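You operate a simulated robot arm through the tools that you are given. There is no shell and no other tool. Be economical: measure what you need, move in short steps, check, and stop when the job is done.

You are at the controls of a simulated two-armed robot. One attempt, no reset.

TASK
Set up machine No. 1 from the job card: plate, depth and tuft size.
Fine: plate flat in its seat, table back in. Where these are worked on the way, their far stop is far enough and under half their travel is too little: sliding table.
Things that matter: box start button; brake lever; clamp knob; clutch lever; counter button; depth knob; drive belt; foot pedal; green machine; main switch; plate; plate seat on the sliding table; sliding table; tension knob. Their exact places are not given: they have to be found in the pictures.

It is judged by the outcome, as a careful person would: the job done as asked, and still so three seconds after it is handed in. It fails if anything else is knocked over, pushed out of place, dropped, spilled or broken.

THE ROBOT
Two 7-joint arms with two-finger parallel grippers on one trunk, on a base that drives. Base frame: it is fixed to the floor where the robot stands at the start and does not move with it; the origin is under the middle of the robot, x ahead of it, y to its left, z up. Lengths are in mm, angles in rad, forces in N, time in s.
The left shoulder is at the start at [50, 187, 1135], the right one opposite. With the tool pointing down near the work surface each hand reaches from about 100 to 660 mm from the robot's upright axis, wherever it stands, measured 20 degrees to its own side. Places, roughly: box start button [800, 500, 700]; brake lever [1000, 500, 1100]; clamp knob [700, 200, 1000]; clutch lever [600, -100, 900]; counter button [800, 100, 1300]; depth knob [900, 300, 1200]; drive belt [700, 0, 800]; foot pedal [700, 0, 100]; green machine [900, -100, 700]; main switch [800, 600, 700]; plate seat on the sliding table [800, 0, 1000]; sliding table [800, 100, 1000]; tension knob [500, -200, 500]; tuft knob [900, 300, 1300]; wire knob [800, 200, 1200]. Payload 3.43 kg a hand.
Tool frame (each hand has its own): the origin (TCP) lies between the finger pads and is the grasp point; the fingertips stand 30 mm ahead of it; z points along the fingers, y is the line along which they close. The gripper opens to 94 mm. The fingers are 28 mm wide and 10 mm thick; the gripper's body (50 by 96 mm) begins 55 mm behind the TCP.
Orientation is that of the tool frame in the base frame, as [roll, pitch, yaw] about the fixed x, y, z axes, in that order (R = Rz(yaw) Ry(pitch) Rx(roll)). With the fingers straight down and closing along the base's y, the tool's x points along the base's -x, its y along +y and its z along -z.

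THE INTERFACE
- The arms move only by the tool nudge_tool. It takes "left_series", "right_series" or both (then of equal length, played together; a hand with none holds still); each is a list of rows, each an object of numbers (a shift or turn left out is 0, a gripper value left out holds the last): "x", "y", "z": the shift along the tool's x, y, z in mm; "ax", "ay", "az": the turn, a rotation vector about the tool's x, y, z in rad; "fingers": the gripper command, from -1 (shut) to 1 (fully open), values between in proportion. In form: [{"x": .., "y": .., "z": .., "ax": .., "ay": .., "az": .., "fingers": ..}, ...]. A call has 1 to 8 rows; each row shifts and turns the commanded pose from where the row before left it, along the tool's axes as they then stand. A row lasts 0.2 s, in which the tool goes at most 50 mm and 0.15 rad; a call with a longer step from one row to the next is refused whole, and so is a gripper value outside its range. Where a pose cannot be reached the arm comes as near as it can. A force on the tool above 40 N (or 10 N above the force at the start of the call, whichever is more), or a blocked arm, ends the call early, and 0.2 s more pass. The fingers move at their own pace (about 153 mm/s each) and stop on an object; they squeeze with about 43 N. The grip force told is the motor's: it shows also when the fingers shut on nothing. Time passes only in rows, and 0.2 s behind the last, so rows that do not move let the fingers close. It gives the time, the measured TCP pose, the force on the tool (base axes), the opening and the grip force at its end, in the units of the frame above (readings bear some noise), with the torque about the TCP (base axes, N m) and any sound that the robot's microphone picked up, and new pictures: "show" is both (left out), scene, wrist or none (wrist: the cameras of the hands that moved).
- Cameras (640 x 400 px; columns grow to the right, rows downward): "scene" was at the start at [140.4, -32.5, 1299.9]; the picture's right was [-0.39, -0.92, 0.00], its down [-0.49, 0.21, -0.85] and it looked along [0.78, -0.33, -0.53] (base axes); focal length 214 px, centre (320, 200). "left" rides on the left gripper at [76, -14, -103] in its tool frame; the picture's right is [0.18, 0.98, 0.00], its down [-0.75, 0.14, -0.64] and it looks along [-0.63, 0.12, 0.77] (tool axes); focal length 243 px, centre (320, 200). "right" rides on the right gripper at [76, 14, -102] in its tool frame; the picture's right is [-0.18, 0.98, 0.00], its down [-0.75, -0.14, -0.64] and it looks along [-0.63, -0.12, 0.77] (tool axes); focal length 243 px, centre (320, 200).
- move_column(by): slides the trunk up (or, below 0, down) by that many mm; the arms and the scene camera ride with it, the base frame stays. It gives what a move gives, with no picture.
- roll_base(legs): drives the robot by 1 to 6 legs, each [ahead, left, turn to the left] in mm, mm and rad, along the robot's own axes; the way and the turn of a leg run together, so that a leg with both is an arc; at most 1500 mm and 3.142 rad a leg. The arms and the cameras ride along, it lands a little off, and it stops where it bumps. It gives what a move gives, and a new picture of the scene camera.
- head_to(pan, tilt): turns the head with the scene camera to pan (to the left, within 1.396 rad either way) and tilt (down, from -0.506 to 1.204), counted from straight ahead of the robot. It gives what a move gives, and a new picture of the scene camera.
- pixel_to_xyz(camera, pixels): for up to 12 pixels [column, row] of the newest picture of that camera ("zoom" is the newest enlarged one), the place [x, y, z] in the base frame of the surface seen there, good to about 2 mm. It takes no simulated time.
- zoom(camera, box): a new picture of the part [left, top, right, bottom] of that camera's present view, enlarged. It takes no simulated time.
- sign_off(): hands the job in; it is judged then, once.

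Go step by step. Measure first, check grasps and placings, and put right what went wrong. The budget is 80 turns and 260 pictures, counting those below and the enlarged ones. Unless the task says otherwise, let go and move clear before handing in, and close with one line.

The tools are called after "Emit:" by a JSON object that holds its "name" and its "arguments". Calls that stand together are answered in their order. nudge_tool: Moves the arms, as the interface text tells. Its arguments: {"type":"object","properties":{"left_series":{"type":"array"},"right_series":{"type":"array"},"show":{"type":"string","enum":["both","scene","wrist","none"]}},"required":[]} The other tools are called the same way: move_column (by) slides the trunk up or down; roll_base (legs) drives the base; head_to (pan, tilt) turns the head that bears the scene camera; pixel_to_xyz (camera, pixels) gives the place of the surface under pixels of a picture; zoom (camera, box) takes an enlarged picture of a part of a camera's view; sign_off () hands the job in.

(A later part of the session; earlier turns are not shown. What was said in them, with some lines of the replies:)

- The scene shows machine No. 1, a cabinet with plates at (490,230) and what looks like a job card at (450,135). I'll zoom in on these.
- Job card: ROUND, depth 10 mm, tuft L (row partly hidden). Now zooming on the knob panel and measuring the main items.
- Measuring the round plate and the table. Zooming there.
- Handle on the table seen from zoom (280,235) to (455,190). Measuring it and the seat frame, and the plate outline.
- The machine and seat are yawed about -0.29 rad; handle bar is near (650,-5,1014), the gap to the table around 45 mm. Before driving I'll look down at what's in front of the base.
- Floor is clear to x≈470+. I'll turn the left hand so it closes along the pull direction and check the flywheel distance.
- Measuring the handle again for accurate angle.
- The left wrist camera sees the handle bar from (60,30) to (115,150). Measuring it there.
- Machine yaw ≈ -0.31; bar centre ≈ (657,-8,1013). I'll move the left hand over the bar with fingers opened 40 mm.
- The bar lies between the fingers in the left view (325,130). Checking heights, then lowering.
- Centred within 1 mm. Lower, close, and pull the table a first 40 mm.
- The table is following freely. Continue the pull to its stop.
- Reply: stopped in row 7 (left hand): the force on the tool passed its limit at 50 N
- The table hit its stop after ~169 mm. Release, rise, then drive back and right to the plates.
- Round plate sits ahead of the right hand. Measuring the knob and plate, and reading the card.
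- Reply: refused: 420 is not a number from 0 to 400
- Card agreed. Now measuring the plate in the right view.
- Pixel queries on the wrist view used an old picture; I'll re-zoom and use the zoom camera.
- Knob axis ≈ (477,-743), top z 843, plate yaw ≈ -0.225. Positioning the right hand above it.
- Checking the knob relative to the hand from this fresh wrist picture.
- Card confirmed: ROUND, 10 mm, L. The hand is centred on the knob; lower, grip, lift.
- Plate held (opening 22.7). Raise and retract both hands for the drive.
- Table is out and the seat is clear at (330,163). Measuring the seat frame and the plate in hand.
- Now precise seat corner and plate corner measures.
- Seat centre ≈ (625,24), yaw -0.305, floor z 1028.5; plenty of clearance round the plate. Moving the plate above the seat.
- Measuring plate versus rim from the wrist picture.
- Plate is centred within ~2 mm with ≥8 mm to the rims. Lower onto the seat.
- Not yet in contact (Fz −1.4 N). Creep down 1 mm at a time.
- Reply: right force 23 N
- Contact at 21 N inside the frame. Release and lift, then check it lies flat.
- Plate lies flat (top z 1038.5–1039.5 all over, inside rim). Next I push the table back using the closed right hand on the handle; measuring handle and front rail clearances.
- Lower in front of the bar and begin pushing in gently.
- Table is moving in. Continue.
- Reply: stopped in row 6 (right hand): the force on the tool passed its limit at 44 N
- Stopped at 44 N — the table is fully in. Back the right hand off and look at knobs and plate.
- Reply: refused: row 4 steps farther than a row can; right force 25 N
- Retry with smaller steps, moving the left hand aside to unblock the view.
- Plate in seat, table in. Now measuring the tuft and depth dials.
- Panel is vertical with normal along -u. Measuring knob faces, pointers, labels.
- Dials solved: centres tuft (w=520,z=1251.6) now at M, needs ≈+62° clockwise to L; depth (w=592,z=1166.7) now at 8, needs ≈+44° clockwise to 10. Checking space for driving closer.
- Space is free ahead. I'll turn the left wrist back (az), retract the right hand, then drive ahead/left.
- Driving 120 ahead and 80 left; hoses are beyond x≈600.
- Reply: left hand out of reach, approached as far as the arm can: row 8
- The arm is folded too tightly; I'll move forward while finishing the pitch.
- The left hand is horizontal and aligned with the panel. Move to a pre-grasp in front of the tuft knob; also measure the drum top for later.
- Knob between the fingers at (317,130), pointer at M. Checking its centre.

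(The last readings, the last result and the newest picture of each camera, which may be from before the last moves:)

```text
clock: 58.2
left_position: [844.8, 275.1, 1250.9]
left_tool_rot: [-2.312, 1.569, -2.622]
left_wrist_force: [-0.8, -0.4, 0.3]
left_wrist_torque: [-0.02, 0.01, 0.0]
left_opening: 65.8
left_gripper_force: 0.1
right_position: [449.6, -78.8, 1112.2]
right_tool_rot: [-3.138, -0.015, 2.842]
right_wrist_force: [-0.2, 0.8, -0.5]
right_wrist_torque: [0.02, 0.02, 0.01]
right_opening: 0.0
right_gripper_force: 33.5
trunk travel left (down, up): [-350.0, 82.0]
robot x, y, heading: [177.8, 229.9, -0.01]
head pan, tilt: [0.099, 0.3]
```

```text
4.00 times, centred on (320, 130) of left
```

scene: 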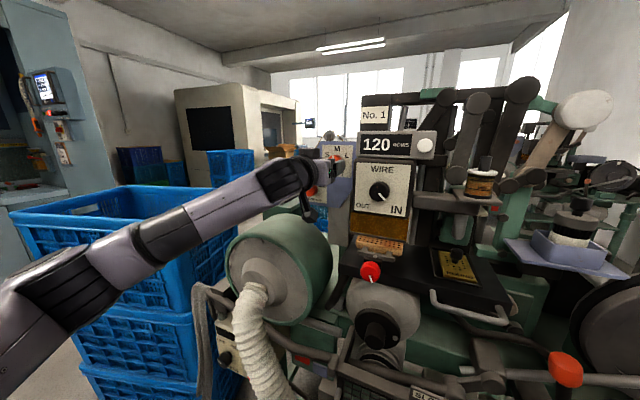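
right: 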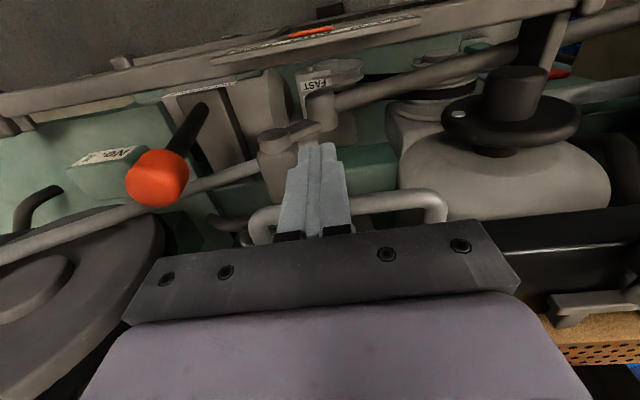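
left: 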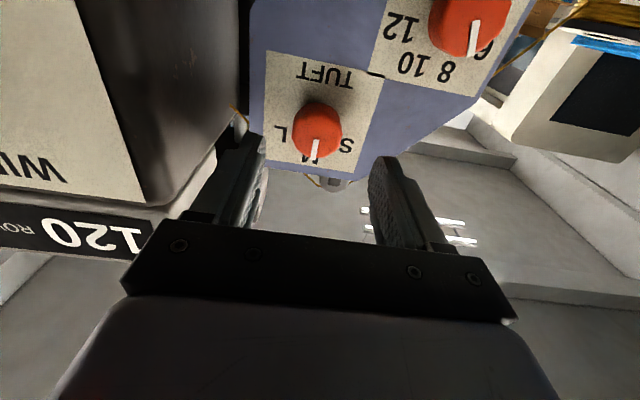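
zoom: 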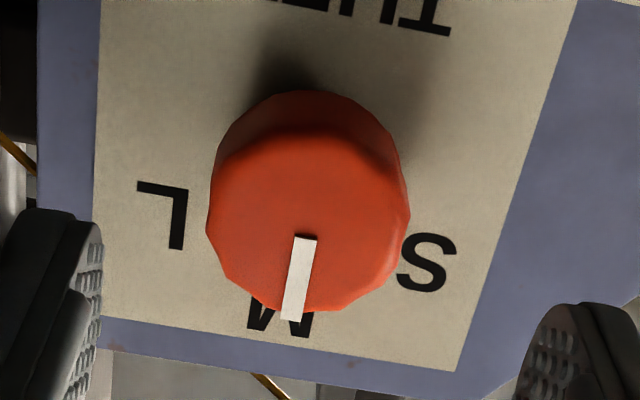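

Aligned within 2 mm. Advance 50 mm and close on the knob.

Emit:
{"name": "nudge_tool", "arguments": {"left_series": [{"z": 25}, {"z": 25}, {"fingers": -1}, {}, {}], "show": "wrist"}}

```text
clock: 59.4
left_position: [892.0, 258.5, 1249.1]
left_tool_rot: [-2.479, 1.567, -2.793]
left_wrist_force: [0.6, -2.7, -0.5]
left_wrist_torque: [0.05, 0.04, -0.1]
left_opening: 37.1
left_gripper_force: 44.5
right_position: [449.2, -78.2, 1111.1]
right_tool_rot: [-3.138, -0.013, 2.842]
right_wrist_force: [-0.2, 0.4, 0.5]
right_wrist_torque: [-0.02, 0.0, -0.02]
right_opening: 0.0
right_gripper_force: 33.1
trunk travel left (down, up): [-350.0, 82.0]
robot x, y, heading: [183.7, 237.3, -0.013]
head pan, tilt: [0.099, 0.3]
```

left: 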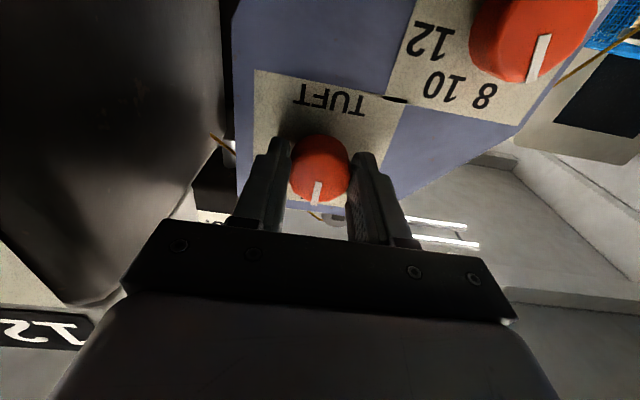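

Firm grip at 37 mm. Turn clockwise by 1.05 rad.

Emit:
{"name": "nudge_tool", "arguments": {"left_series": [{"x": -2}, {"az": 0.15}, {"az": 0.15}, {"az": 0.15}, {"az": 0.15}, {"az": 0.15}, {"az": 0.15}, {"az": 0.15}], "show": "both"}}

```text
clock: 61.2
left_position: [892.3, 259.8, 1251.0]
left_tool_rot: [1.578, 0.524, 1.259]
left_wrist_force: [0.9, -3.7, -11.7]
left_wrist_torque: [-0.37, 0.72, 0.3]
left_opening: 37.3
left_gripper_force: 45.0
right_position: [449.9, -79.7, 1111.7]
right_tool_rot: [-3.137, -0.018, 2.841]
right_wrist_force: [0.4, -0.2, -0.3]
right_wrist_torque: [-0.03, 0.03, 0.0]
right_opening: 0.0
right_gripper_force: 33.2
trunk travel left (down, up): [-350.0, 82.0]
robot x, y, heading: [184.1, 236.2, -0.014]
head pan, tilt: [0.099, 0.3]
```

scene: 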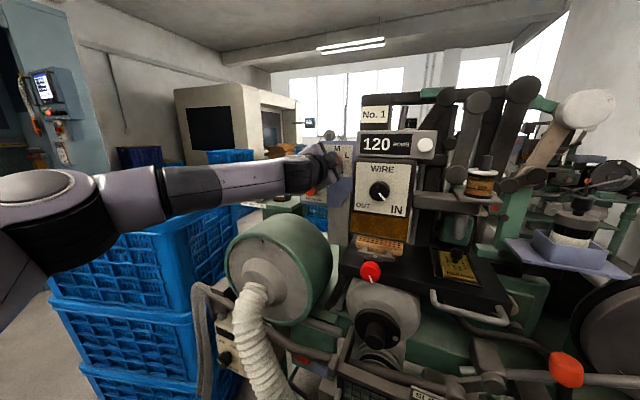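
left: 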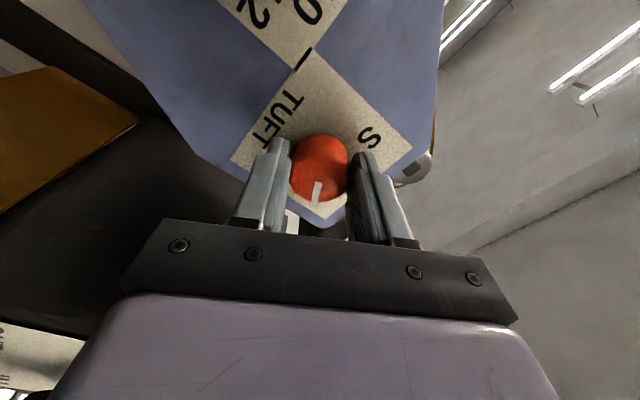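

The knob followed the hand. Release, back off, check the pointer.

Emit:
{"name": "nudge_tool", "arguments": {"left_series": [{"fingers": 0.2}, {"fingers": 0.4}, {"z": -25}, {"z": -40}, {"z": -40}], "show": "wrist"}}

Emit:
{"name": "zoom", "arguments": {"camera": "left", "box": [220, 40, 380, 200]}}

```text
clock: 62.4
left_position: [788.6, 292.3, 1251.6]
left_tool_rot: [1.571, 0.522, 1.258]
left_wrist_force: [0.3, 0.5, 0.1]
left_wrist_torque: [0.0, 0.0, 0.0]
left_opening: 65.8
left_gripper_force: 0.1
right_position: [448.7, -77.6, 1112.7]
right_tool_rot: [-3.138, -0.016, 2.842]
right_wrist_force: [0.8, 0.2, -0.1]
right_wrist_torque: [0.01, -0.04, 0.01]
right_opening: 0.0
right_gripper_force: 33.2
trunk travel left (down, up): [-350.0, 82.0]
robot x, y, heading: [179.9, 234.5, -0.018]
head pan, tilt: [0.099, 0.3]
```

left: 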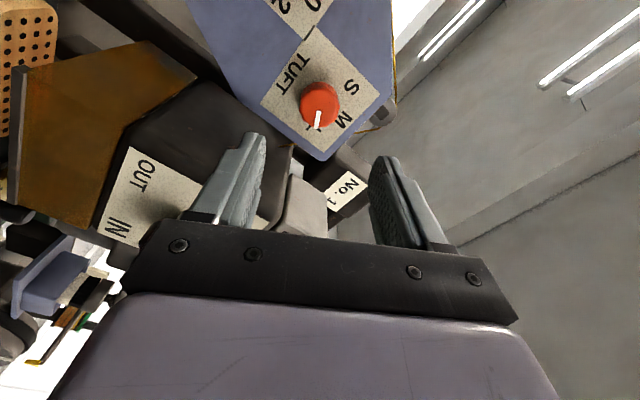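

```text
2.50 times, centred on (300, 120) of left
```

zoom: 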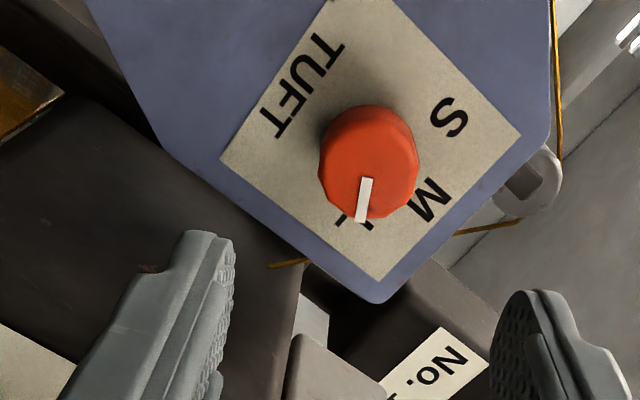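

Pointer stands on L. Verifying the angle numerically.

Emit:
{"name": "pixel_to_xyz", "arguments": {"camera": "zoom", "pixels": [[367, 180], [361, 218], [365, 185], [362, 213], [335, 160], [405, 180], [368, 222], [340, 222]]}}

```text
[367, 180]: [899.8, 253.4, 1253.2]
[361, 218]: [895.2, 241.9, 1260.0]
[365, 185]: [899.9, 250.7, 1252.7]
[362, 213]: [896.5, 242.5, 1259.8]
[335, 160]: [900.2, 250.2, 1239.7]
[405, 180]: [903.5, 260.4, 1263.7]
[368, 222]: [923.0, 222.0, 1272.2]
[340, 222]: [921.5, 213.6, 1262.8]
```

Pointer angle 61° — right on L (~60°). For the depth knob I raise the trunk 75 mm so the forearm clears the drum, then shift to a pre-grasp.

Emit:
{"name": "move_column", "arguments": {"by": 75}}

Emit:
{"name": "nudge_tool", "arguments": {"left_series": [{"az": 0.1}, {"az": 0.1}, {"x": 24, "y": -26}, {"x": 24, "y": -26}, {"x": 24, "y": -26}, {"x": 24, "y": -26}]}}

```text
clock: 63.5
left_position: [790.0, 290.7, 1326.7]
left_tool_rot: [1.573, 0.523, 1.26]
left_wrist_force: [0.1, -0.9, 0.2]
left_wrist_torque: [-0.01, -0.01, -0.01]
left_opening: 65.6
left_gripper_force: 0.0
right_position: [447.9, -79.2, 1187.1]
right_tool_rot: [-3.137, -0.015, 2.841]
right_wrist_force: [0.2, -0.3, -0.3]
right_wrist_torque: [0.02, -0.02, -0.01]
right_opening: 0.3
right_gripper_force: 33.3
trunk travel left (down, up): [-425.0, 7.0]
robot x, y, heading: [180.1, 235.9, -0.015]
head pan, tilt: [0.099, 0.3]
```

```text
clock: 64.9
left_position: [794.8, 304.9, 1295.8]
left_tool_rot: [1.576, 0.322, 1.262]
left_wrist_force: [-0.1, -1.0, 0.9]
left_wrist_torque: [0.02, -0.01, 0.03]
left_opening: 66.0
left_gripper_force: 0.0
left hand out of reach, approached as far as the arm can: row 4, 5, 6
right_position: [448.6, -78.6, 1187.7]
right_tool_rot: [-3.138, -0.015, 2.841]
right_wrist_force: [-0.1, 0.8, 0.2]
right_wrist_torque: [0.01, -0.02, 0.0]
right_opening: 0.3
right_gripper_force: 32.2
trunk travel left (down, up): [-425.0, 7.0]
robot x, y, heading: [181.4, 233.7, -0.013]
head pan, tilt: [0.099, 0.3]
```

scene: 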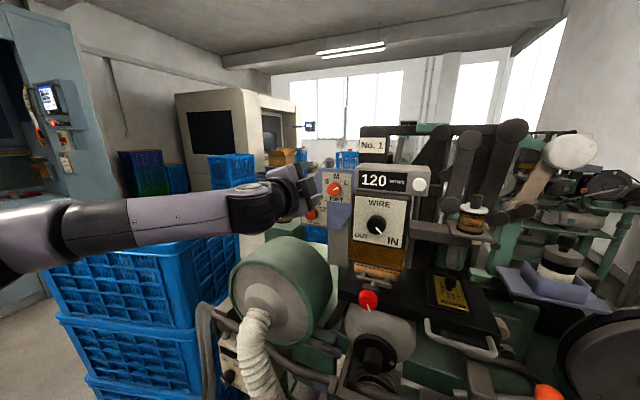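
left: 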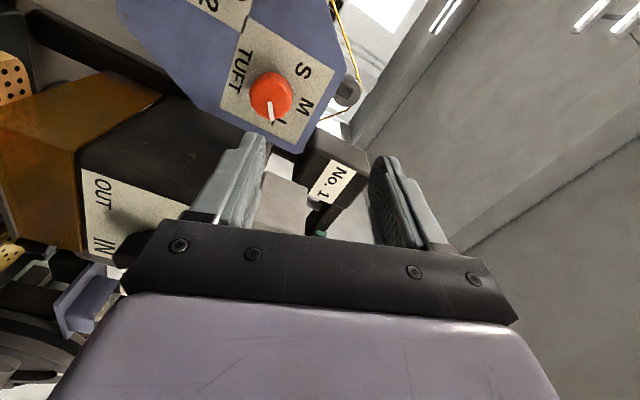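

The wrist reached a limit on this side. I'll reverse that move and unwind to the other side (negative roll), where the camera sits right of the hand, clear of the drum.

Emit:
{"name": "nudge_tool", "arguments": {"left_series": [{"x": -24, "y": 26}, {"x": -24, "y": 26}, {"x": -24, "y": 26}, {"az": -0.15}, {"az": -0.15}, {"az": -0.15}, {"az": -0.15}, {"az": -0.15}], "show": "none"}}

Emit:
{"name": "nudge_tool", "arguments": {"left_series": [{"az": -0.15}, {"az": -0.15}, {"az": -0.15}, {"az": -0.15}, {"az": -0.15}, {"az": -0.15}, {"az": -0.15}, {"az": -0.15}], "show": "none"}}

Emit:
{"name": "nudge_tool", "arguments": {"left_series": [{"az": -0.15}, {"az": -0.15}, {"az": -0.15}, {"az": -0.15}]}}

```text
clock: 66.7
left_position: [779.1, 263.8, 1390.9]
left_tool_rot: [1.574, 1.077, 1.261]
left_wrist_force: [1.3, 0.0, 0.3]
left_wrist_torque: [-0.01, -0.03, 0.02]
left_opening: 65.6
left_gripper_force: 0.0
right_position: [450.5, -78.9, 1187.5]
right_tool_rot: [-3.138, -0.014, 2.843]
right_wrist_force: [0.2, -0.4, -0.3]
right_wrist_torque: [0.03, -0.02, 0.0]
right_opening: 0.0
right_gripper_force: 33.0
trunk travel left (down, up): [-425.0, 7.0]
robot x, y, heading: [181.9, 235.0, -0.012]
head pan, tilt: [0.099, 0.3]
```

```text
clock: 68.5
left_position: [780.4, 262.8, 1390.1]
left_tool_rot: [-1.576, 0.866, -1.885]
left_wrist_force: [0.2, 0.5, 0.4]
left_wrist_torque: [-0.01, 0.02, -0.01]
left_opening: 65.8
left_gripper_force: 0.1
right_position: [449.0, -79.2, 1187.8]
right_tool_rot: [-3.14, -0.015, 2.841]
right_wrist_force: [0.1, 0.0, -0.1]
right_wrist_torque: [-0.06, -0.01, -0.01]
right_opening: 0.0
right_gripper_force: 32.8
trunk travel left (down, up): [-425.0, 7.0]
robot x, y, heading: [180.4, 232.4, -0.011]
head pan, tilt: [0.099, 0.3]
```

```text
clock: 69.5
left_position: [780.4, 263.5, 1389.8]
left_tool_rot: [-1.574, 0.268, -1.884]
left_wrist_force: [-0.4, -1.0, -0.1]
left_wrist_torque: [0.01, 0.02, 0.0]
left_opening: 65.8
left_gripper_force: 0.0
right_position: [449.0, -79.0, 1187.8]
right_tool_rot: [-3.137, -0.016, 2.841]
right_wrist_force: [0.5, 0.4, -0.8]
right_wrist_torque: [-0.02, 0.0, -0.02]
right_opening: 0.1
right_gripper_force: 32.8
trunk travel left (down, up): [-425.0, 7.0]
robot x, y, heading: [178.0, 233.1, -0.018]
head pan, tilt: [0.099, 0.3]
```

scene: 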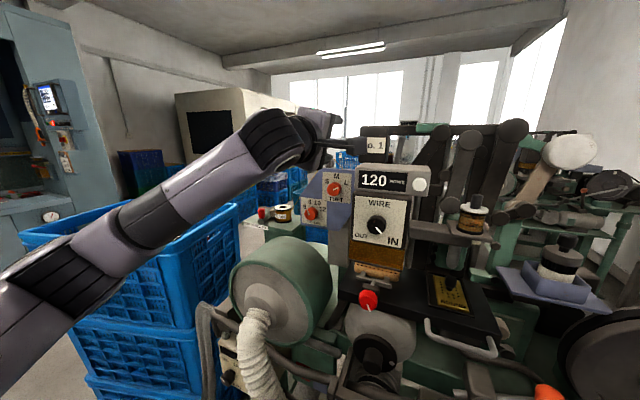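
left: 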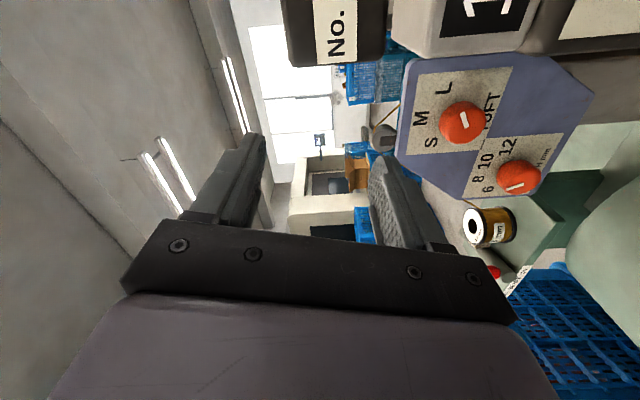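

Roll is now -1.3 rad with camera to the right. Lowering toward the depth knob in stages.

Emit:
{"name": "nudge_tool", "arguments": {"left_series": [{"y": 40, "x": -6.6}, {"y": 40, "x": -6.6}, {"y": 40, "x": -6.6}, {"y": 40, "x": -6.6}]}}

```text
clock: 70.5
left_position: [793.3, 303.7, 1297.5]
left_tool_rot: [-1.572, 0.27, -1.885]
left_wrist_force: [0.0, -0.1, 0.0]
left_wrist_torque: [0.01, 0.0, 0.04]
left_opening: 65.7
left_gripper_force: 0.0
left hand out of reach, approached as far as the arm can: row 3, 4
right_position: [448.6, -79.2, 1186.9]
right_tool_rot: [-3.137, -0.016, 2.843]
right_wrist_force: [0.2, -0.7, 0.0]
right_wrist_torque: [-0.03, -0.01, 0.01]
right_opening: 0.3
right_gripper_force: 32.6
trunk travel left (down, up): [-425.0, 7.0]
robot x, y, heading: [179.1, 237.5, -0.011]
head pan, tilt: [0.099, 0.3]
```

scene: 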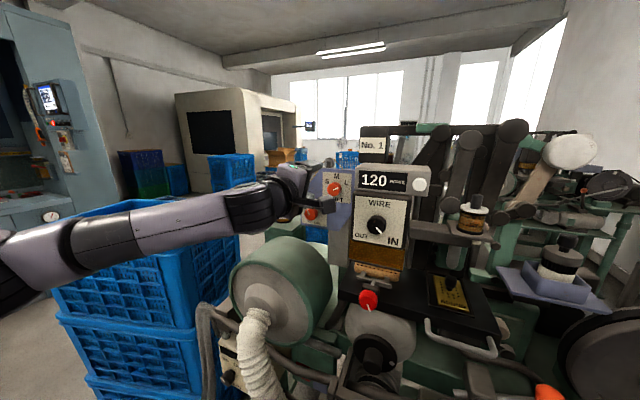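
left: 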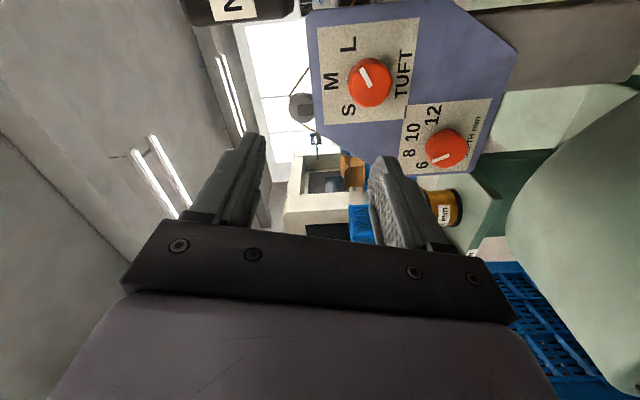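

The limit is a height limit close to the body, not roll. I'll back the base up 80 mm so the arm is more extended, then go out and down.

Emit:
{"name": "roll_base", "arguments": {"legs": [[-80, 0, 0]]}}

Emit:
{"name": "nudge_tool", "arguments": {"left_series": [{"z": 35, "x": -27, "y": 8}, {"z": 35, "x": -27, "y": 8}, {"z": 34, "x": -28, "y": 7}, {"x": 8.7, "y": 31.3}, {"x": 8.7, "y": 31.3}]}}

```text
clock: 71.6
left_position: [710.9, 307.1, 1297.7]
left_tool_rot: [-1.572, 0.271, -1.883]
left_wrist_force: [-0.6, 0.7, 0.3]
left_wrist_torque: [-0.02, -0.01, 0.02]
left_opening: 65.7
left_gripper_force: 0.1
right_position: [367.7, -78.0, 1188.6]
right_tool_rot: [-3.137, -0.017, 2.843]
right_wrist_force: [0.1, 0.3, 0.4]
right_wrist_torque: [0.02, -0.03, 0.05]
right_opening: 0.1
right_gripper_force: 33.4
trunk travel left (down, up): [-425.0, 7.0]
robot x, y, heading: [100.7, 234.6, -0.014]
head pan, tilt: [0.099, 0.3]
```

scene: 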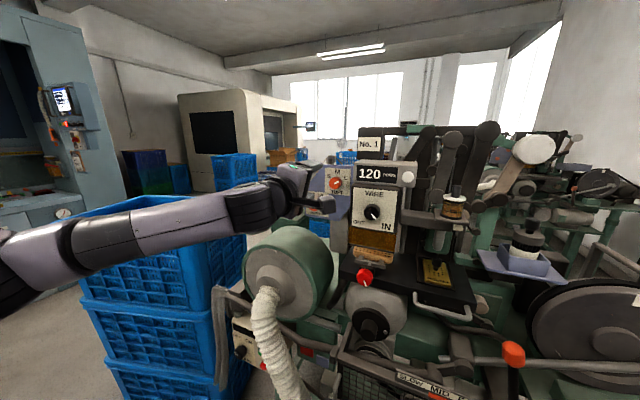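

```text
clock: 72.8
left_position: [838.9, 353.8, 1229.7]
left_tool_rot: [-1.574, 0.271, -1.883]
left_wrist_force: [0.4, 0.3, 0.1]
left_wrist_torque: [0.02, 0.01, 0.01]
left_opening: 65.5
left_gripper_force: 0.0
right_position: [368.4, -77.1, 1186.8]
right_tool_rot: [-3.139, -0.018, 2.842]
right_wrist_force: [-0.3, 0.3, -0.2]
right_wrist_torque: [0.04, 0.01, -0.01]
right_opening: 0.0
right_gripper_force: 33.1
trunk travel left (down, up): [-425.0, 7.0]
robot x, y, heading: [100.6, 234.1, -0.019]
head pan, tilt: [0.099, 0.3]
```

scene: 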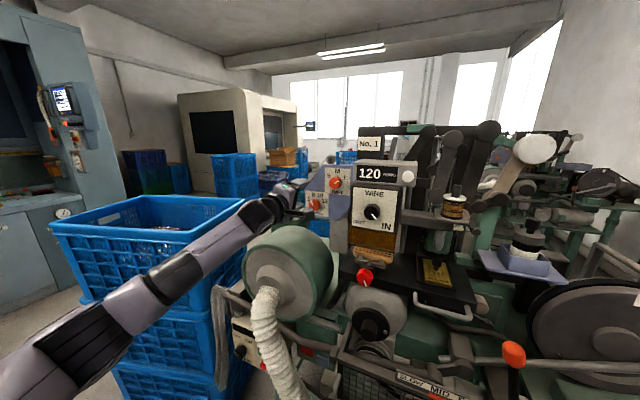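
left: 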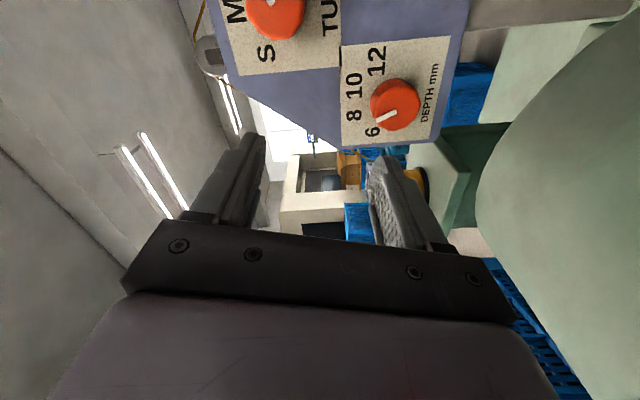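

Reachable now. Before lowering 63 mm more, I measure wrist/forearm underside versus the drum.

Emit:
{"name": "pixel_to_xyz", "arguments": {"camera": "scene", "pixels": [[295, 190], [285, 205], [270, 195], [262, 222], [245, 230], [225, 245], [200, 265], [165, 290], [262, 232], [290, 230], [250, 250], [275, 208]]}}

Emit:
{"name": "zoom", "arguments": {"camera": "scene", "box": [200, 150, 360, 250]}}

```text
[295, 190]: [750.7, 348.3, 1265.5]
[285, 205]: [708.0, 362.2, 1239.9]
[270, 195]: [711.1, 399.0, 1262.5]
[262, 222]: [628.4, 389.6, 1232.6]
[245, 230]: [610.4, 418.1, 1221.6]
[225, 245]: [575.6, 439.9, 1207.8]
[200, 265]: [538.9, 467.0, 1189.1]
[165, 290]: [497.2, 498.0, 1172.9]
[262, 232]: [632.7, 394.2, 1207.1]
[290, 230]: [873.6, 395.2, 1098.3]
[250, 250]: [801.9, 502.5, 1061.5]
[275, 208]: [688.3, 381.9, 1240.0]
```

```text
4.00 times, centred on (280, 200) of scene
```

zoom: 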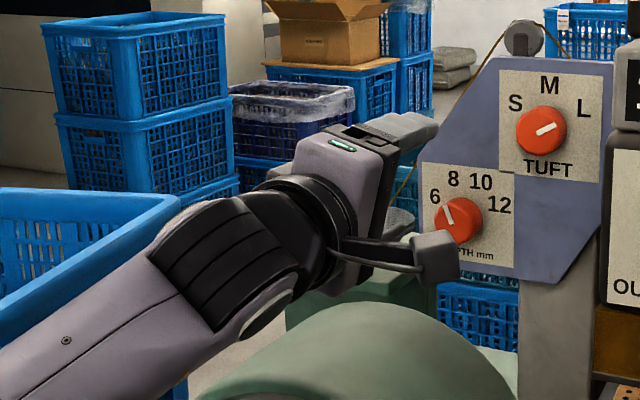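

Wrist joint lies ~210 mm behind the TCP, so it stays in front of the drum; hand clears it. Roll a bit more and lower to the knob height.

Emit:
{"name": "nudge_tool", "arguments": {"left_series": [{"az": -0.135}, {"az": -0.135}, {"y": 31}, {"y": 32}]}}

Emit:
{"name": "zoom", "arguments": {"camera": "left", "box": [256, 40, 416, 140]}}

```text
clock: 73.8
left_position: [836.6, 356.3, 1167.5]
left_tool_rot: [-1.574, 0.0, -1.882]
left_wrist_force: [-0.3, 0.2, -0.2]
left_wrist_torque: [0.0, 0.01, 0.0]
left_opening: 65.5
left_gripper_force: 0.1
right_position: [368.0, -76.9, 1187.5]
right_tool_rot: [-3.137, -0.016, 2.842]
right_wrist_force: [-0.8, 0.3, 0.5]
right_wrist_torque: [-0.01, -0.03, 0.01]
right_opening: 0.0
right_gripper_force: 33.4
trunk travel left (down, up): [-425.0, 7.0]
robot x, y, heading: [97.9, 233.0, -0.014]
head pan, tilt: [0.099, 0.3]
```

scene: 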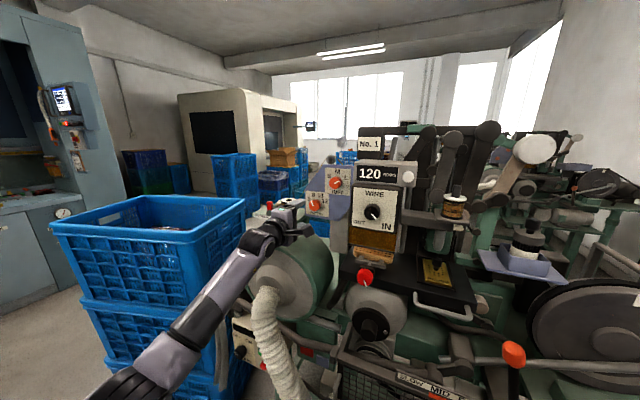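
left: 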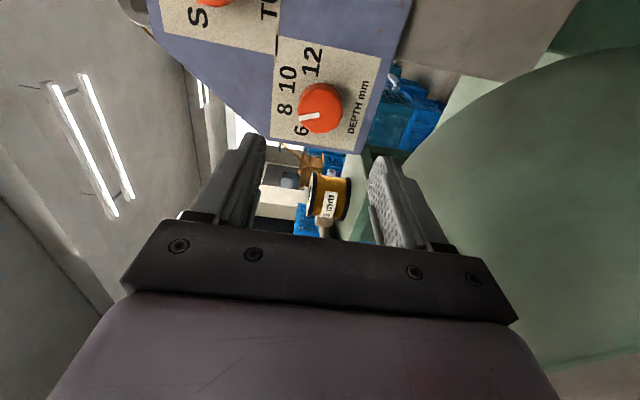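

```text
4.00 times, centred on (336, 90) of left
```

zoom: 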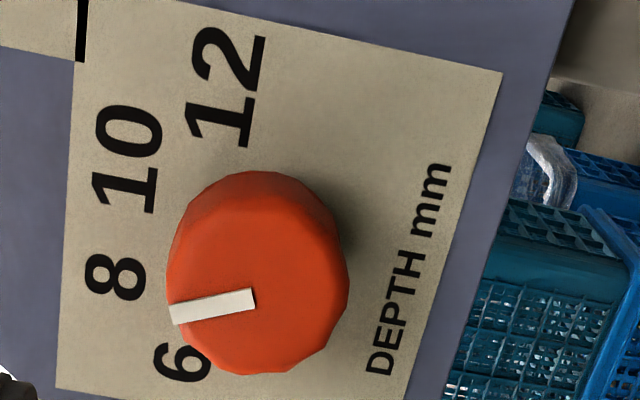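

Measuring the depth knob centre and pointer from this close view.

Emit:
{"name": "pixel_to_xyz", "arguments": {"camera": "zoom", "pixels": [[250, 298], [176, 313], [265, 360], [245, 235], [330, 300], [185, 290], [210, 122], [160, 160], [116, 278], [182, 362], [228, 90], [290, 290]]}}

Emit:
{"name": "zoom", "arguments": {"camera": "scene", "box": [150, 190, 350, 315]}}

Emit:
{"name": "pixel_to_xyz", "arguments": {"camera": "zoom", "pixels": [[290, 200], [270, 240], [230, 290], [190, 340], [330, 180], [370, 150], [420, 130], [330, 260], [400, 200], [310, 150]]}}

```text
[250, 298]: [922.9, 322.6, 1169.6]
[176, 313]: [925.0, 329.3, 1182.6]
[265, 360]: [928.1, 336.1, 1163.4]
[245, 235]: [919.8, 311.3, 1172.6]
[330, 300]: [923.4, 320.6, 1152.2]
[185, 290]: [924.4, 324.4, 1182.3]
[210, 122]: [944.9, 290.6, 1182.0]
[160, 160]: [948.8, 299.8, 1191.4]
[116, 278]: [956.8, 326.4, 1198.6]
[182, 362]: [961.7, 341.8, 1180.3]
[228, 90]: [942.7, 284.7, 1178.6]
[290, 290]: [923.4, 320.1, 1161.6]
```

```text
3.20 times, centred on (250, 252) of scene
```

zoom: 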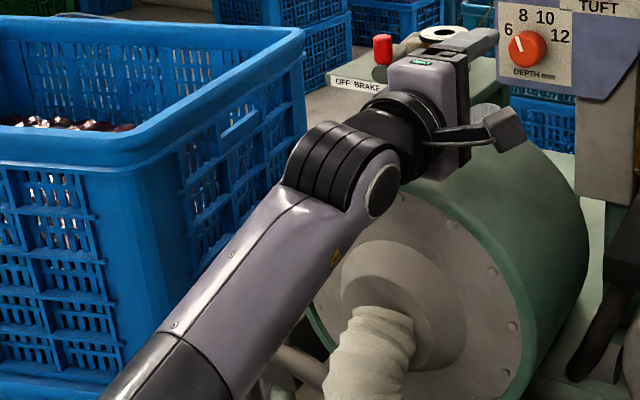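

```text
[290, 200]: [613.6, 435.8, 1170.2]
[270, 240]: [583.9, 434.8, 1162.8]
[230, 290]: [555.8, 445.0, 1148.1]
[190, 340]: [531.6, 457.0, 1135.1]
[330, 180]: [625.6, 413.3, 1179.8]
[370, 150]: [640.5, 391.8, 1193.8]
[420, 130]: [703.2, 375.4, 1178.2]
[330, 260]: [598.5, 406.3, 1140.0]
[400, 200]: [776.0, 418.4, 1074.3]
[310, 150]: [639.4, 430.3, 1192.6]
```

Clearances look sufficient (~25 mm over the drum). Advance onto the depth knob slowly, shifting 3.5 mm right.

Emit:
{"name": "nudge_tool", "arguments": {"left_series": [{"x": 3.5, "z": 15}, {"z": 15}, {"z": 15}, {"z": 15}]}}

Emit:
{"name": "zoom", "arguments": {"camera": "scene", "box": [190, 170, 350, 270]}}

```text
clock: 74.8
left_position: [890.9, 334.6, 1167.4]
left_tool_rot: [-1.573, 0.001, -1.882]
left_wrist_force: [-0.4, -0.2, -1.1]
left_wrist_torque: [-0.01, -0.02, -0.01]
left_opening: 66.0
left_gripper_force: 0.1
right_position: [368.1, -78.1, 1187.4]
right_tool_rot: [-3.138, -0.015, 2.845]
right_wrist_force: [-0.2, -0.3, 0.4]
right_wrist_torque: [0.0, 0.0, -0.03]
right_opening: 0.1
right_gripper_force: 33.0
trunk travel left (down, up): [-425.0, 7.0]
robot x, y, heading: [98.5, 235.7, -0.013]
head pan, tilt: [0.099, 0.3]
```

scene: 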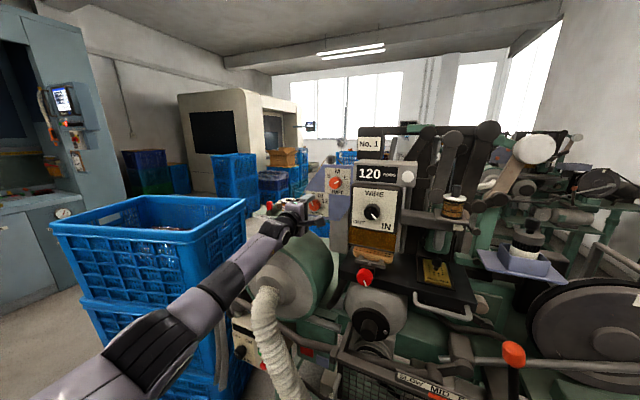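
left: 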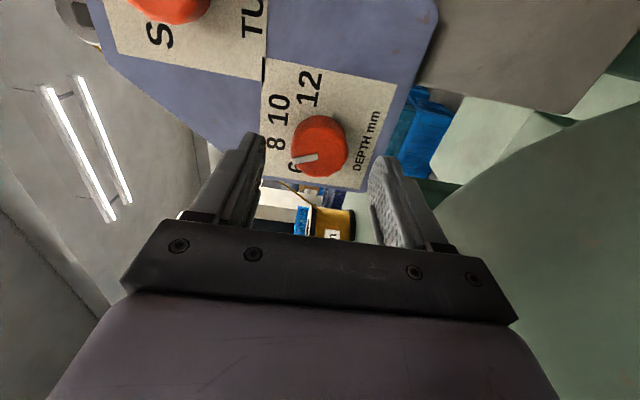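

```text
4.00 times, centred on (270, 220) of scene
```

zoom: 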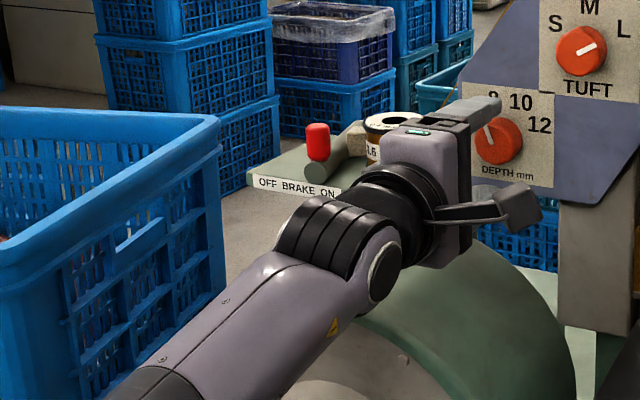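

No contact; lined up at w=590. Advance the last 24 mm and close.

Emit:
{"name": "nudge_tool", "arguments": {"left_series": [{"z": 12}, {"z": 12}, {"fingers": -1}, {}, {}], "show": "wrist"}}

```text
clock: 76.0
left_position: [901.3, 331.1, 1168.4]
left_tool_rot: [-1.573, -0.001, -1.881]
left_wrist_force: [-0.4, 0.1, 0.5]
left_wrist_torque: [0.01, 0.02, 0.24]
left_opening: 35.0
left_gripper_force: 45.1
left hand out of reach, approached as far as the arm can: row 2
right_position: [368.2, -76.9, 1188.1]
right_tool_rot: [-3.138, -0.016, 2.843]
right_wrist_force: [-0.8, 0.9, 0.5]
right_wrist_torque: [0.03, 0.02, 0.01]
right_opening: 0.1
right_gripper_force: 33.2
trunk travel left (down, up): [-425.0, 7.0]
robot x, y, heading: [97.8, 235.0, -0.013]
head pan, tilt: [0.099, 0.3]
```

left: 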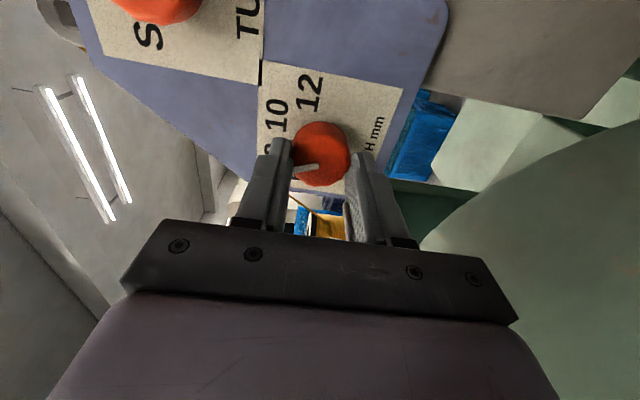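

The arm ran out of reach (tips overlap the knob only 7 mm). Release, back off, drive ahead 40 mm, and re-approach.

Emit:
{"name": "nudge_tool", "arguments": {"left_series": [{"fingers": 0.4}, {}, {"z": -30}, {"z": -30}], "show": "none"}}

Emit:
{"name": "roll_base", "arguments": {"legs": [[40, 0, 0]]}}

Emit:
{"name": "zoom", "arguments": {"camera": "left", "box": [240, 80, 400, 180]}}

```text
clock: 77.0
left_position: [843.2, 348.2, 1169.7]
left_tool_rot: [-1.574, 0.0, -1.881]
left_wrist_force: [0.4, -0.2, 0.1]
left_wrist_torque: [0.02, 0.04, 0.01]
left_opening: 65.7
left_gripper_force: 0.0
right_position: [367.4, -76.7, 1187.6]
right_tool_rot: [-3.138, -0.015, 2.843]
right_wrist_force: [0.4, 0.2, -0.2]
right_wrist_torque: [0.02, 0.01, -0.02]
right_opening: 0.1
right_gripper_force: 33.0
trunk travel left (down, up): [-425.0, 7.0]
robot x, y, heading: [102.5, 235.0, -0.015]
head pan, tilt: [0.099, 0.3]
```

```text
clock: 77.9
left_position: [884.7, 347.4, 1168.8]
left_tool_rot: [-1.576, 0.001, -1.882]
left_wrist_force: [0.5, -0.2, 0.0]
left_wrist_torque: [-0.01, -0.03, -0.04]
left_opening: 65.8
left_gripper_force: 0.1
right_position: [409.8, -77.8, 1188.2]
right_tool_rot: [-3.139, -0.018, 2.843]
right_wrist_force: [0.0, 0.0, -0.1]
right_wrist_torque: [0.04, -0.01, -0.02]
right_opening: 0.0
right_gripper_force: 33.3
trunk travel left (down, up): [-425.0, 7.0]
robot x, y, heading: [137.1, 233.3, -0.013]
head pan, tilt: [0.099, 0.3]
```

scene: 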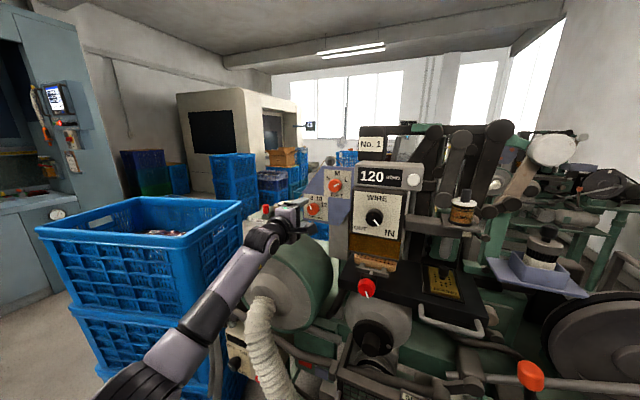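

```text
4.00 times, centred on (320, 130) of left
```

zoom: 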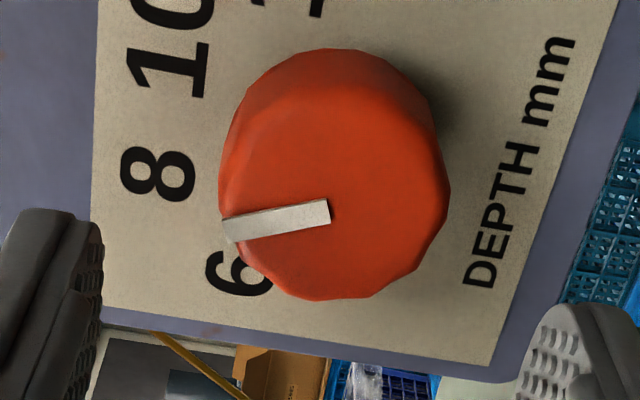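

TCP at u=736, w=600.5. Shift right 9.5, advance 33 and close.

Emit:
{"name": "nudge_tool", "arguments": {"left_series": [{"x": 9.5, "y": 1.5}, {"z": 17}, {"z": 16}, {"fingers": -1}, {}, {}], "show": "wrist"}}

```text
clock: 79.3
left_position: [911.9, 328.5, 1168.1]
left_tool_rot: [-1.574, 0.0, -1.882]
left_wrist_force: [0.2, -1.9, -0.2]
left_wrist_torque: [-0.01, -0.12, 0.2]
left_opening: 36.9
left_gripper_force: 45.0
right_position: [407.8, -77.0, 1188.1]
right_tool_rot: [-3.138, -0.016, 2.845]
right_wrist_force: [-0.9, -0.4, 0.6]
right_wrist_torque: [-0.02, -0.01, 0.03]
right_opening: 0.3
right_gripper_force: 32.9
trunk travel left (down, up): [-425.0, 7.0]
robot x, y, heading: [140.5, 233.7, -0.013]
head pan, tilt: [0.099, 0.3]
```

left: 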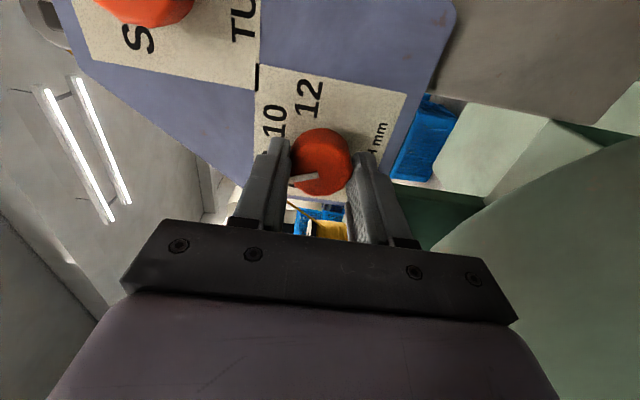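

Grip at 36.9 mm, as with the tuft knob. Turn clockwise 0.77 rad.

Emit:
{"name": "nudge_tool", "arguments": {"left_series": [{"az": 0.129}, {"az": 0.129}, {"az": 0.129}, {"az": 0.129}, {"az": 0.129}, {"az": 0.129}]}}

```text
clock: 80.7
left_position: [911.0, 328.3, 1167.6]
left_tool_rot: [-1.574, 0.777, -1.885]
left_wrist_force: [-3.8, -3.8, 2.0]
left_wrist_torque: [-0.03, 0.01, 0.1]
left_opening: 37.0
left_gripper_force: 44.7
right_position: [408.1, -79.1, 1186.8]
right_tool_rot: [-3.138, -0.016, 2.843]
right_wrist_force: [0.4, -0.7, 0.2]
right_wrist_torque: [0.02, -0.01, 0.0]
right_opening: 0.0
right_gripper_force: 33.0
trunk travel left (down, up): [-425.0, 7.0]
robot x, y, heading: [138.7, 232.2, -0.008]
head pan, tilt: [0.099, 0.3]
```

scene: 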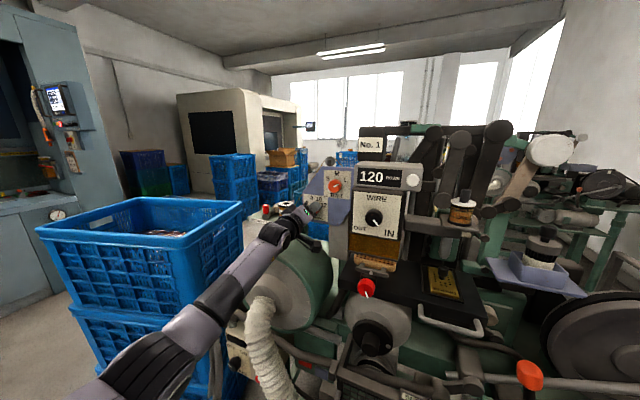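
left: 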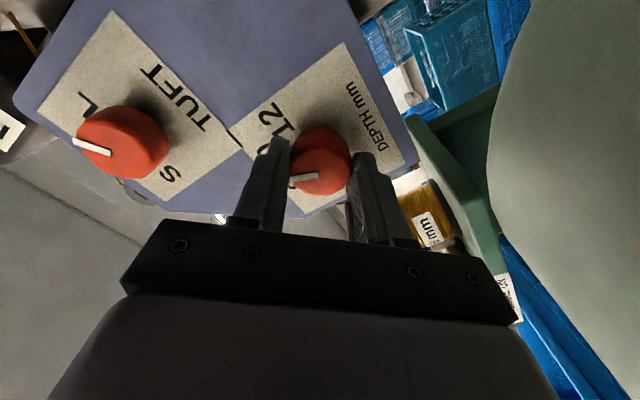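

The knob turned. Release, back off and check both pointers.

Emit:
{"name": "nudge_tool", "arguments": {"left_series": [{"fingers": 0.2}, {"fingers": 0.4}, {"z": -25}, {"z": -40}, {"z": -40}], "show": "wrist"}}

Emit:
{"name": "zoom", "arguments": {"camera": "left", "box": [160, 20, 400, 170]}}

Emit:
{"name": "zoom", "arguments": {"camera": "scene", "box": [290, 150, 370, 230]}}

```text
clock: 82.1
left_position: [826.2, 384.8, 1169.4]
left_tool_rot: [-1.567, 0.813, -1.84]
left_wrist_force: [-0.3, -0.7, 0.1]
left_wrist_torque: [-0.02, 0.02, 0.02]
left_opening: 65.8
left_gripper_force: 0.1
left hand out of reach, approached as far as the arm can: row 5
right_position: [408.3, -77.3, 1187.6]
right_tool_rot: [-3.139, -0.016, 2.844]
right_wrist_force: [-0.1, 0.5, 0.3]
right_wrist_torque: [0.01, -0.02, 0.0]
right_opening: 0.0
right_gripper_force: 33.3
trunk travel left (down, up): [-425.0, 7.0]
robot x, y, heading: [136.5, 236.3, -0.012]
head pan, tilt: [0.099, 0.3]
stopped in row 5 (left hand): the arm was blocked; the commanded pose is now the measured one
```

left: 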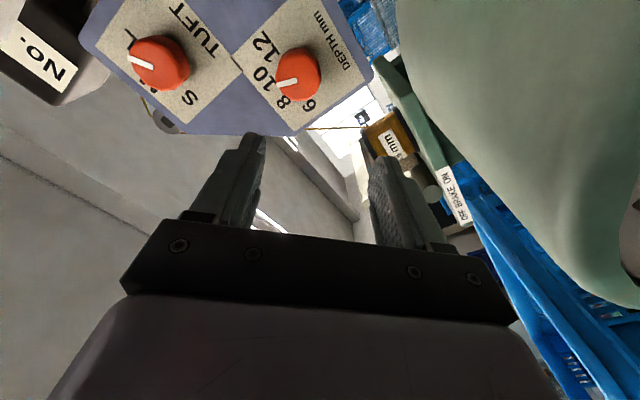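

```text
2.67 times, centred on (280, 95) of left
```

zoom: 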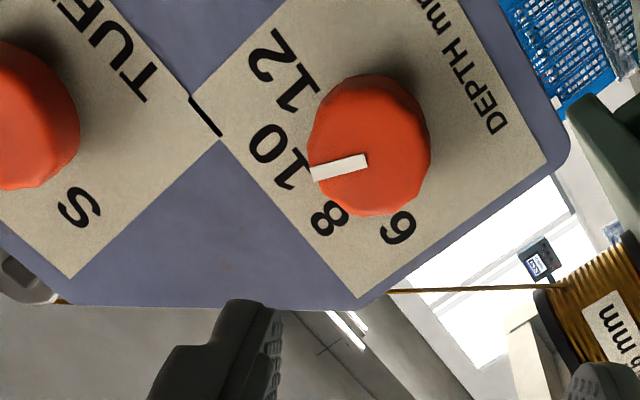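

```text
5.00 times, centred on (330, 190) of scene
```

zoom: 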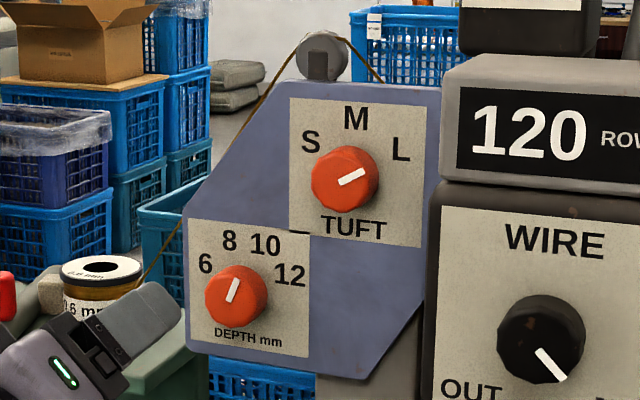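

Depth pointer looks to be at 10 and tuft at L. Verifying angles; also the arm reported "blocked", so I'll look for contact.

Emit:
{"name": "pixel_to_xyz", "arguments": {"camera": "zoom", "pixels": [[229, 299], [237, 281], [235, 284], [231, 296], [341, 183], [362, 172], [345, 181], [358, 174]]}}

Emit:
{"name": "head_to", "arguments": {"pan": 0.4, "tilt": 0.6}}

```text
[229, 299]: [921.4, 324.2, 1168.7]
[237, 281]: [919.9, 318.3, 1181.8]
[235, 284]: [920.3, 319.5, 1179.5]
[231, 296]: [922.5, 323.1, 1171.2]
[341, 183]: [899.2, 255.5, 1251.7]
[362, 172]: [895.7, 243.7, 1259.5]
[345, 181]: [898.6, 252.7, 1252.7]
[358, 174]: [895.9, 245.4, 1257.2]
```

```text
clock: 82.9
left_position: [826.6, 383.6, 1169.3]
left_tool_rot: [-1.566, 0.811, -1.843]
left_wrist_force: [0.7, -0.1, 0.4]
left_wrist_torque: [-0.01, -0.05, 0.02]
left_opening: 65.7
left_gripper_force: 0.1
right_position: [408.1, -76.6, 1187.5]
right_tool_rot: [-3.138, -0.015, 2.844]
right_wrist_force: [0.0, -0.1, 0.4]
right_wrist_torque: [-0.01, -0.02, 0.0]
right_opening: 0.0
right_gripper_force: 33.4
trunk travel left (down, up): [-425.0, 7.0]
robot x, y, heading: [137.7, 228.5, -0.013]
head pan, tilt: [0.4, 0.6]
```

scene: 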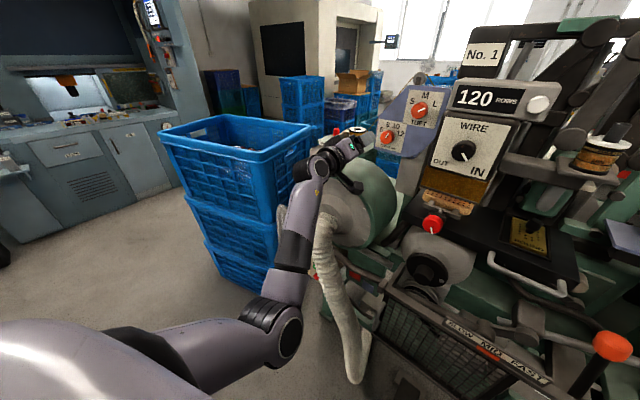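

Depth pointer at +25° (10 is ≈22°), tuft at 58–61° (L ≈60°): both set. Raise the left hand clear of the drum, then back the base away.

Emit:
{"name": "nudge_tool", "arguments": {"left_series": [{"x": -20, "y": -19, "z": 8}, {"x": -22, "y": -21, "z": 8}, {"x": -22, "y": -21}, {"x": -22, "y": -21}], "show": "scene"}}

```text
clock: 83.9
left_position: [827.6, 383.3, 1169.5]
left_tool_rot: [-1.567, 0.812, -1.844]
left_wrist_force: [0.3, 0.5, -0.8]
left_wrist_torque: [-0.01, -0.01, -0.02]
left_opening: 65.8
left_gripper_force: 0.2
left hand out of reach, approached as far as the arm can: row 1, 2, 3, 4
right_position: [408.6, -77.2, 1186.7]
right_tool_rot: [-3.137, -0.016, 2.842]
right_wrist_force: [-0.4, 0.9, -0.6]
right_wrist_torque: [-0.02, 0.0, 0.0]
right_opening: 0.0
right_gripper_force: 32.6
trunk travel left (down, up): [-425.0, 7.0]
robot x, y, heading: [139.1, 233.7, -0.013]
head pan, tilt: [0.4, 0.6]
```

scene: 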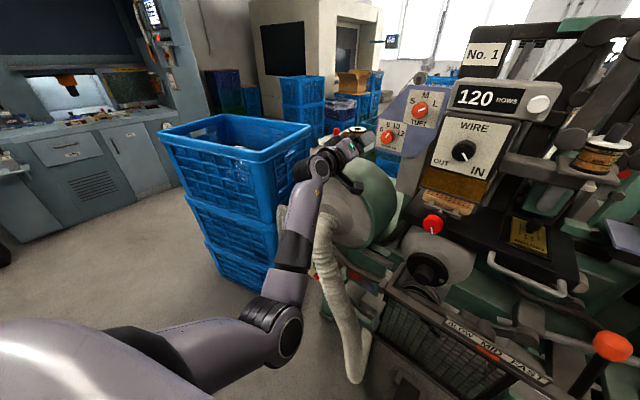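

The arm is at a limit there, with no contact force. Driving the base straight back carries the whole arm clear.

Emit:
{"name": "roll_base", "arguments": {"legs": [[-100, 0, 0], [-150, 0, 0]]}}

Emit:
{"name": "head_to", "arguments": {"pan": -0.1, "tilt": 0.35}}

```text
clock: 86.0
left_position: [577.3, 386.5, 1169.5]
left_tool_rot: [-1.565, 0.813, -1.842]
left_wrist_force: [-1.7, 0.2, -0.3]
left_wrist_torque: [0.0, -0.01, 0.01]
left_opening: 65.9
left_gripper_force: 0.1
right_position: [157.4, -74.9, 1188.0]
right_tool_rot: [-3.136, -0.015, 2.842]
right_wrist_force: [0.2, 0.6, 0.8]
right_wrist_torque: [-0.02, -0.03, 0.02]
right_opening: 0.1
right_gripper_force: 33.5
trunk travel left (down, up): [-425.0, 7.0]
robot x, y, heading: [-106.8, 236.8, -0.015]
head pan, tilt: [0.4, 0.6]
```

scene: 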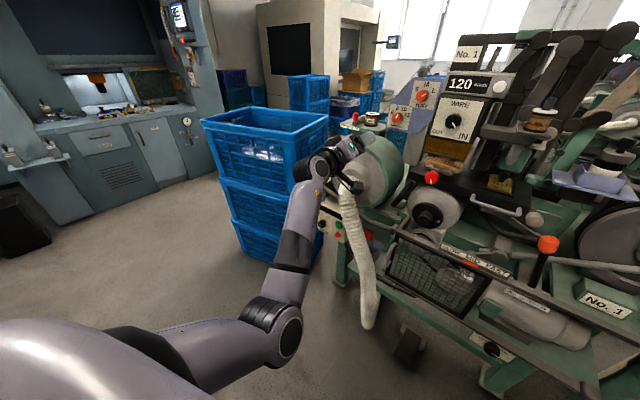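

```text
clock: 86.9
left_position: [578.8, 386.1, 1168.6]
left_tool_rot: [-1.566, 0.811, -1.841]
left_wrist_force: [0.7, 0.0, -0.2]
left_wrist_torque: [0.03, 0.0, 0.0]
left_opening: 65.7
left_gripper_force: 0.0
right_position: [157.9, -74.0, 1186.7]
right_tool_rot: [-3.138, -0.018, 2.844]
right_wrist_force: [0.2, 0.1, 0.1]
right_wrist_torque: [0.0, 0.0, -0.02]
right_opening: 0.1
right_gripper_force: 33.5
trunk travel left (down, up): [-425.0, 7.0]
robot x, y, heading: [-107.8, 241.2, -0.013]
head pan, tilt: [-0.099, 0.351]
```

scene: 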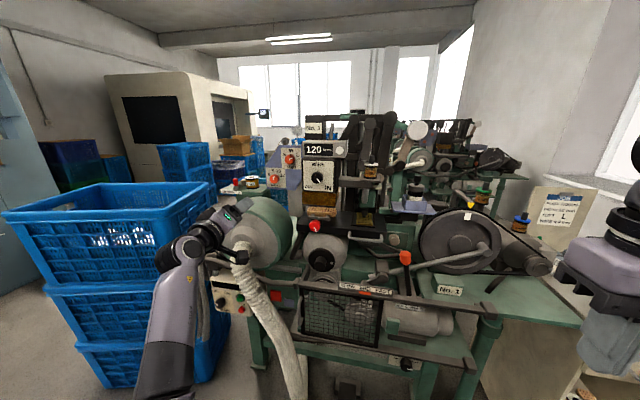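

Clear of everything. Final checks of the dials and the seated plate/table.

Emit:
{"name": "zoom", "arguments": {"camera": "scene", "box": [260, 140, 324, 190]}}

Emit:
{"name": "zoom", "arguments": {"camera": "scene", "box": [300, 195, 420, 265]}}

Emit:
{"name": "pixel_to_xyz", "arguments": {"camera": "zoom", "pixels": [[298, 152], [402, 160], [325, 150], [390, 155], [318, 100], [310, 130], [300, 222], [420, 250], [360, 235], [350, 130]]}}

```text
8.00 times, centred on (292, 165) of scene
```

zoom: 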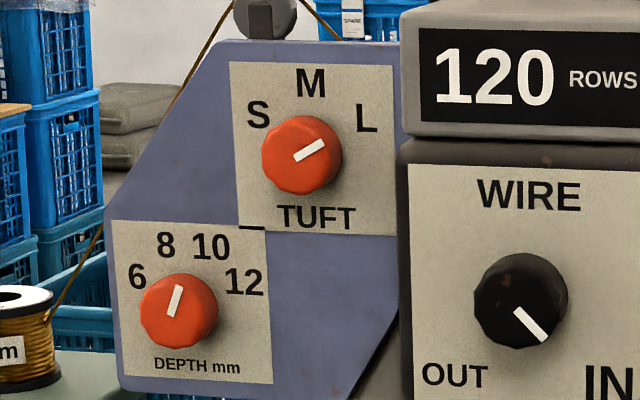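

```text
5.33 times, centred on (360, 230) of scene
```

zoom: 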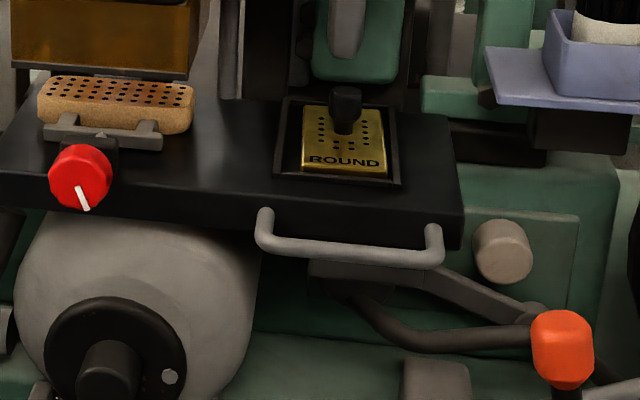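

```text
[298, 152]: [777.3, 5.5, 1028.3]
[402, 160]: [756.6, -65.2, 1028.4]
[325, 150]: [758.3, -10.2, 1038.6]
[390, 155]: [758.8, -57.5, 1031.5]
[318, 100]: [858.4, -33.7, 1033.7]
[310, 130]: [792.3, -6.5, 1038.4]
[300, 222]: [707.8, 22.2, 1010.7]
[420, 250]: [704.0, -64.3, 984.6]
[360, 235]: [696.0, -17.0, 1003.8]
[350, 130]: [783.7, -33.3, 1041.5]
```

The round plate is flat in its seat (z 1038.5), the table is fully in, depth reads 10, tuft reads L, and both hands are clear. I'm handing in.

Emit:
{"name": "sign_off", "arguments": {}}

```text
The job is handed in.
```

Machine No. 1 is set up as on the job card: the ROUND plate lies flat in its seat with the table pushed fully in, depth is at 10 mm and tuft size is at L.
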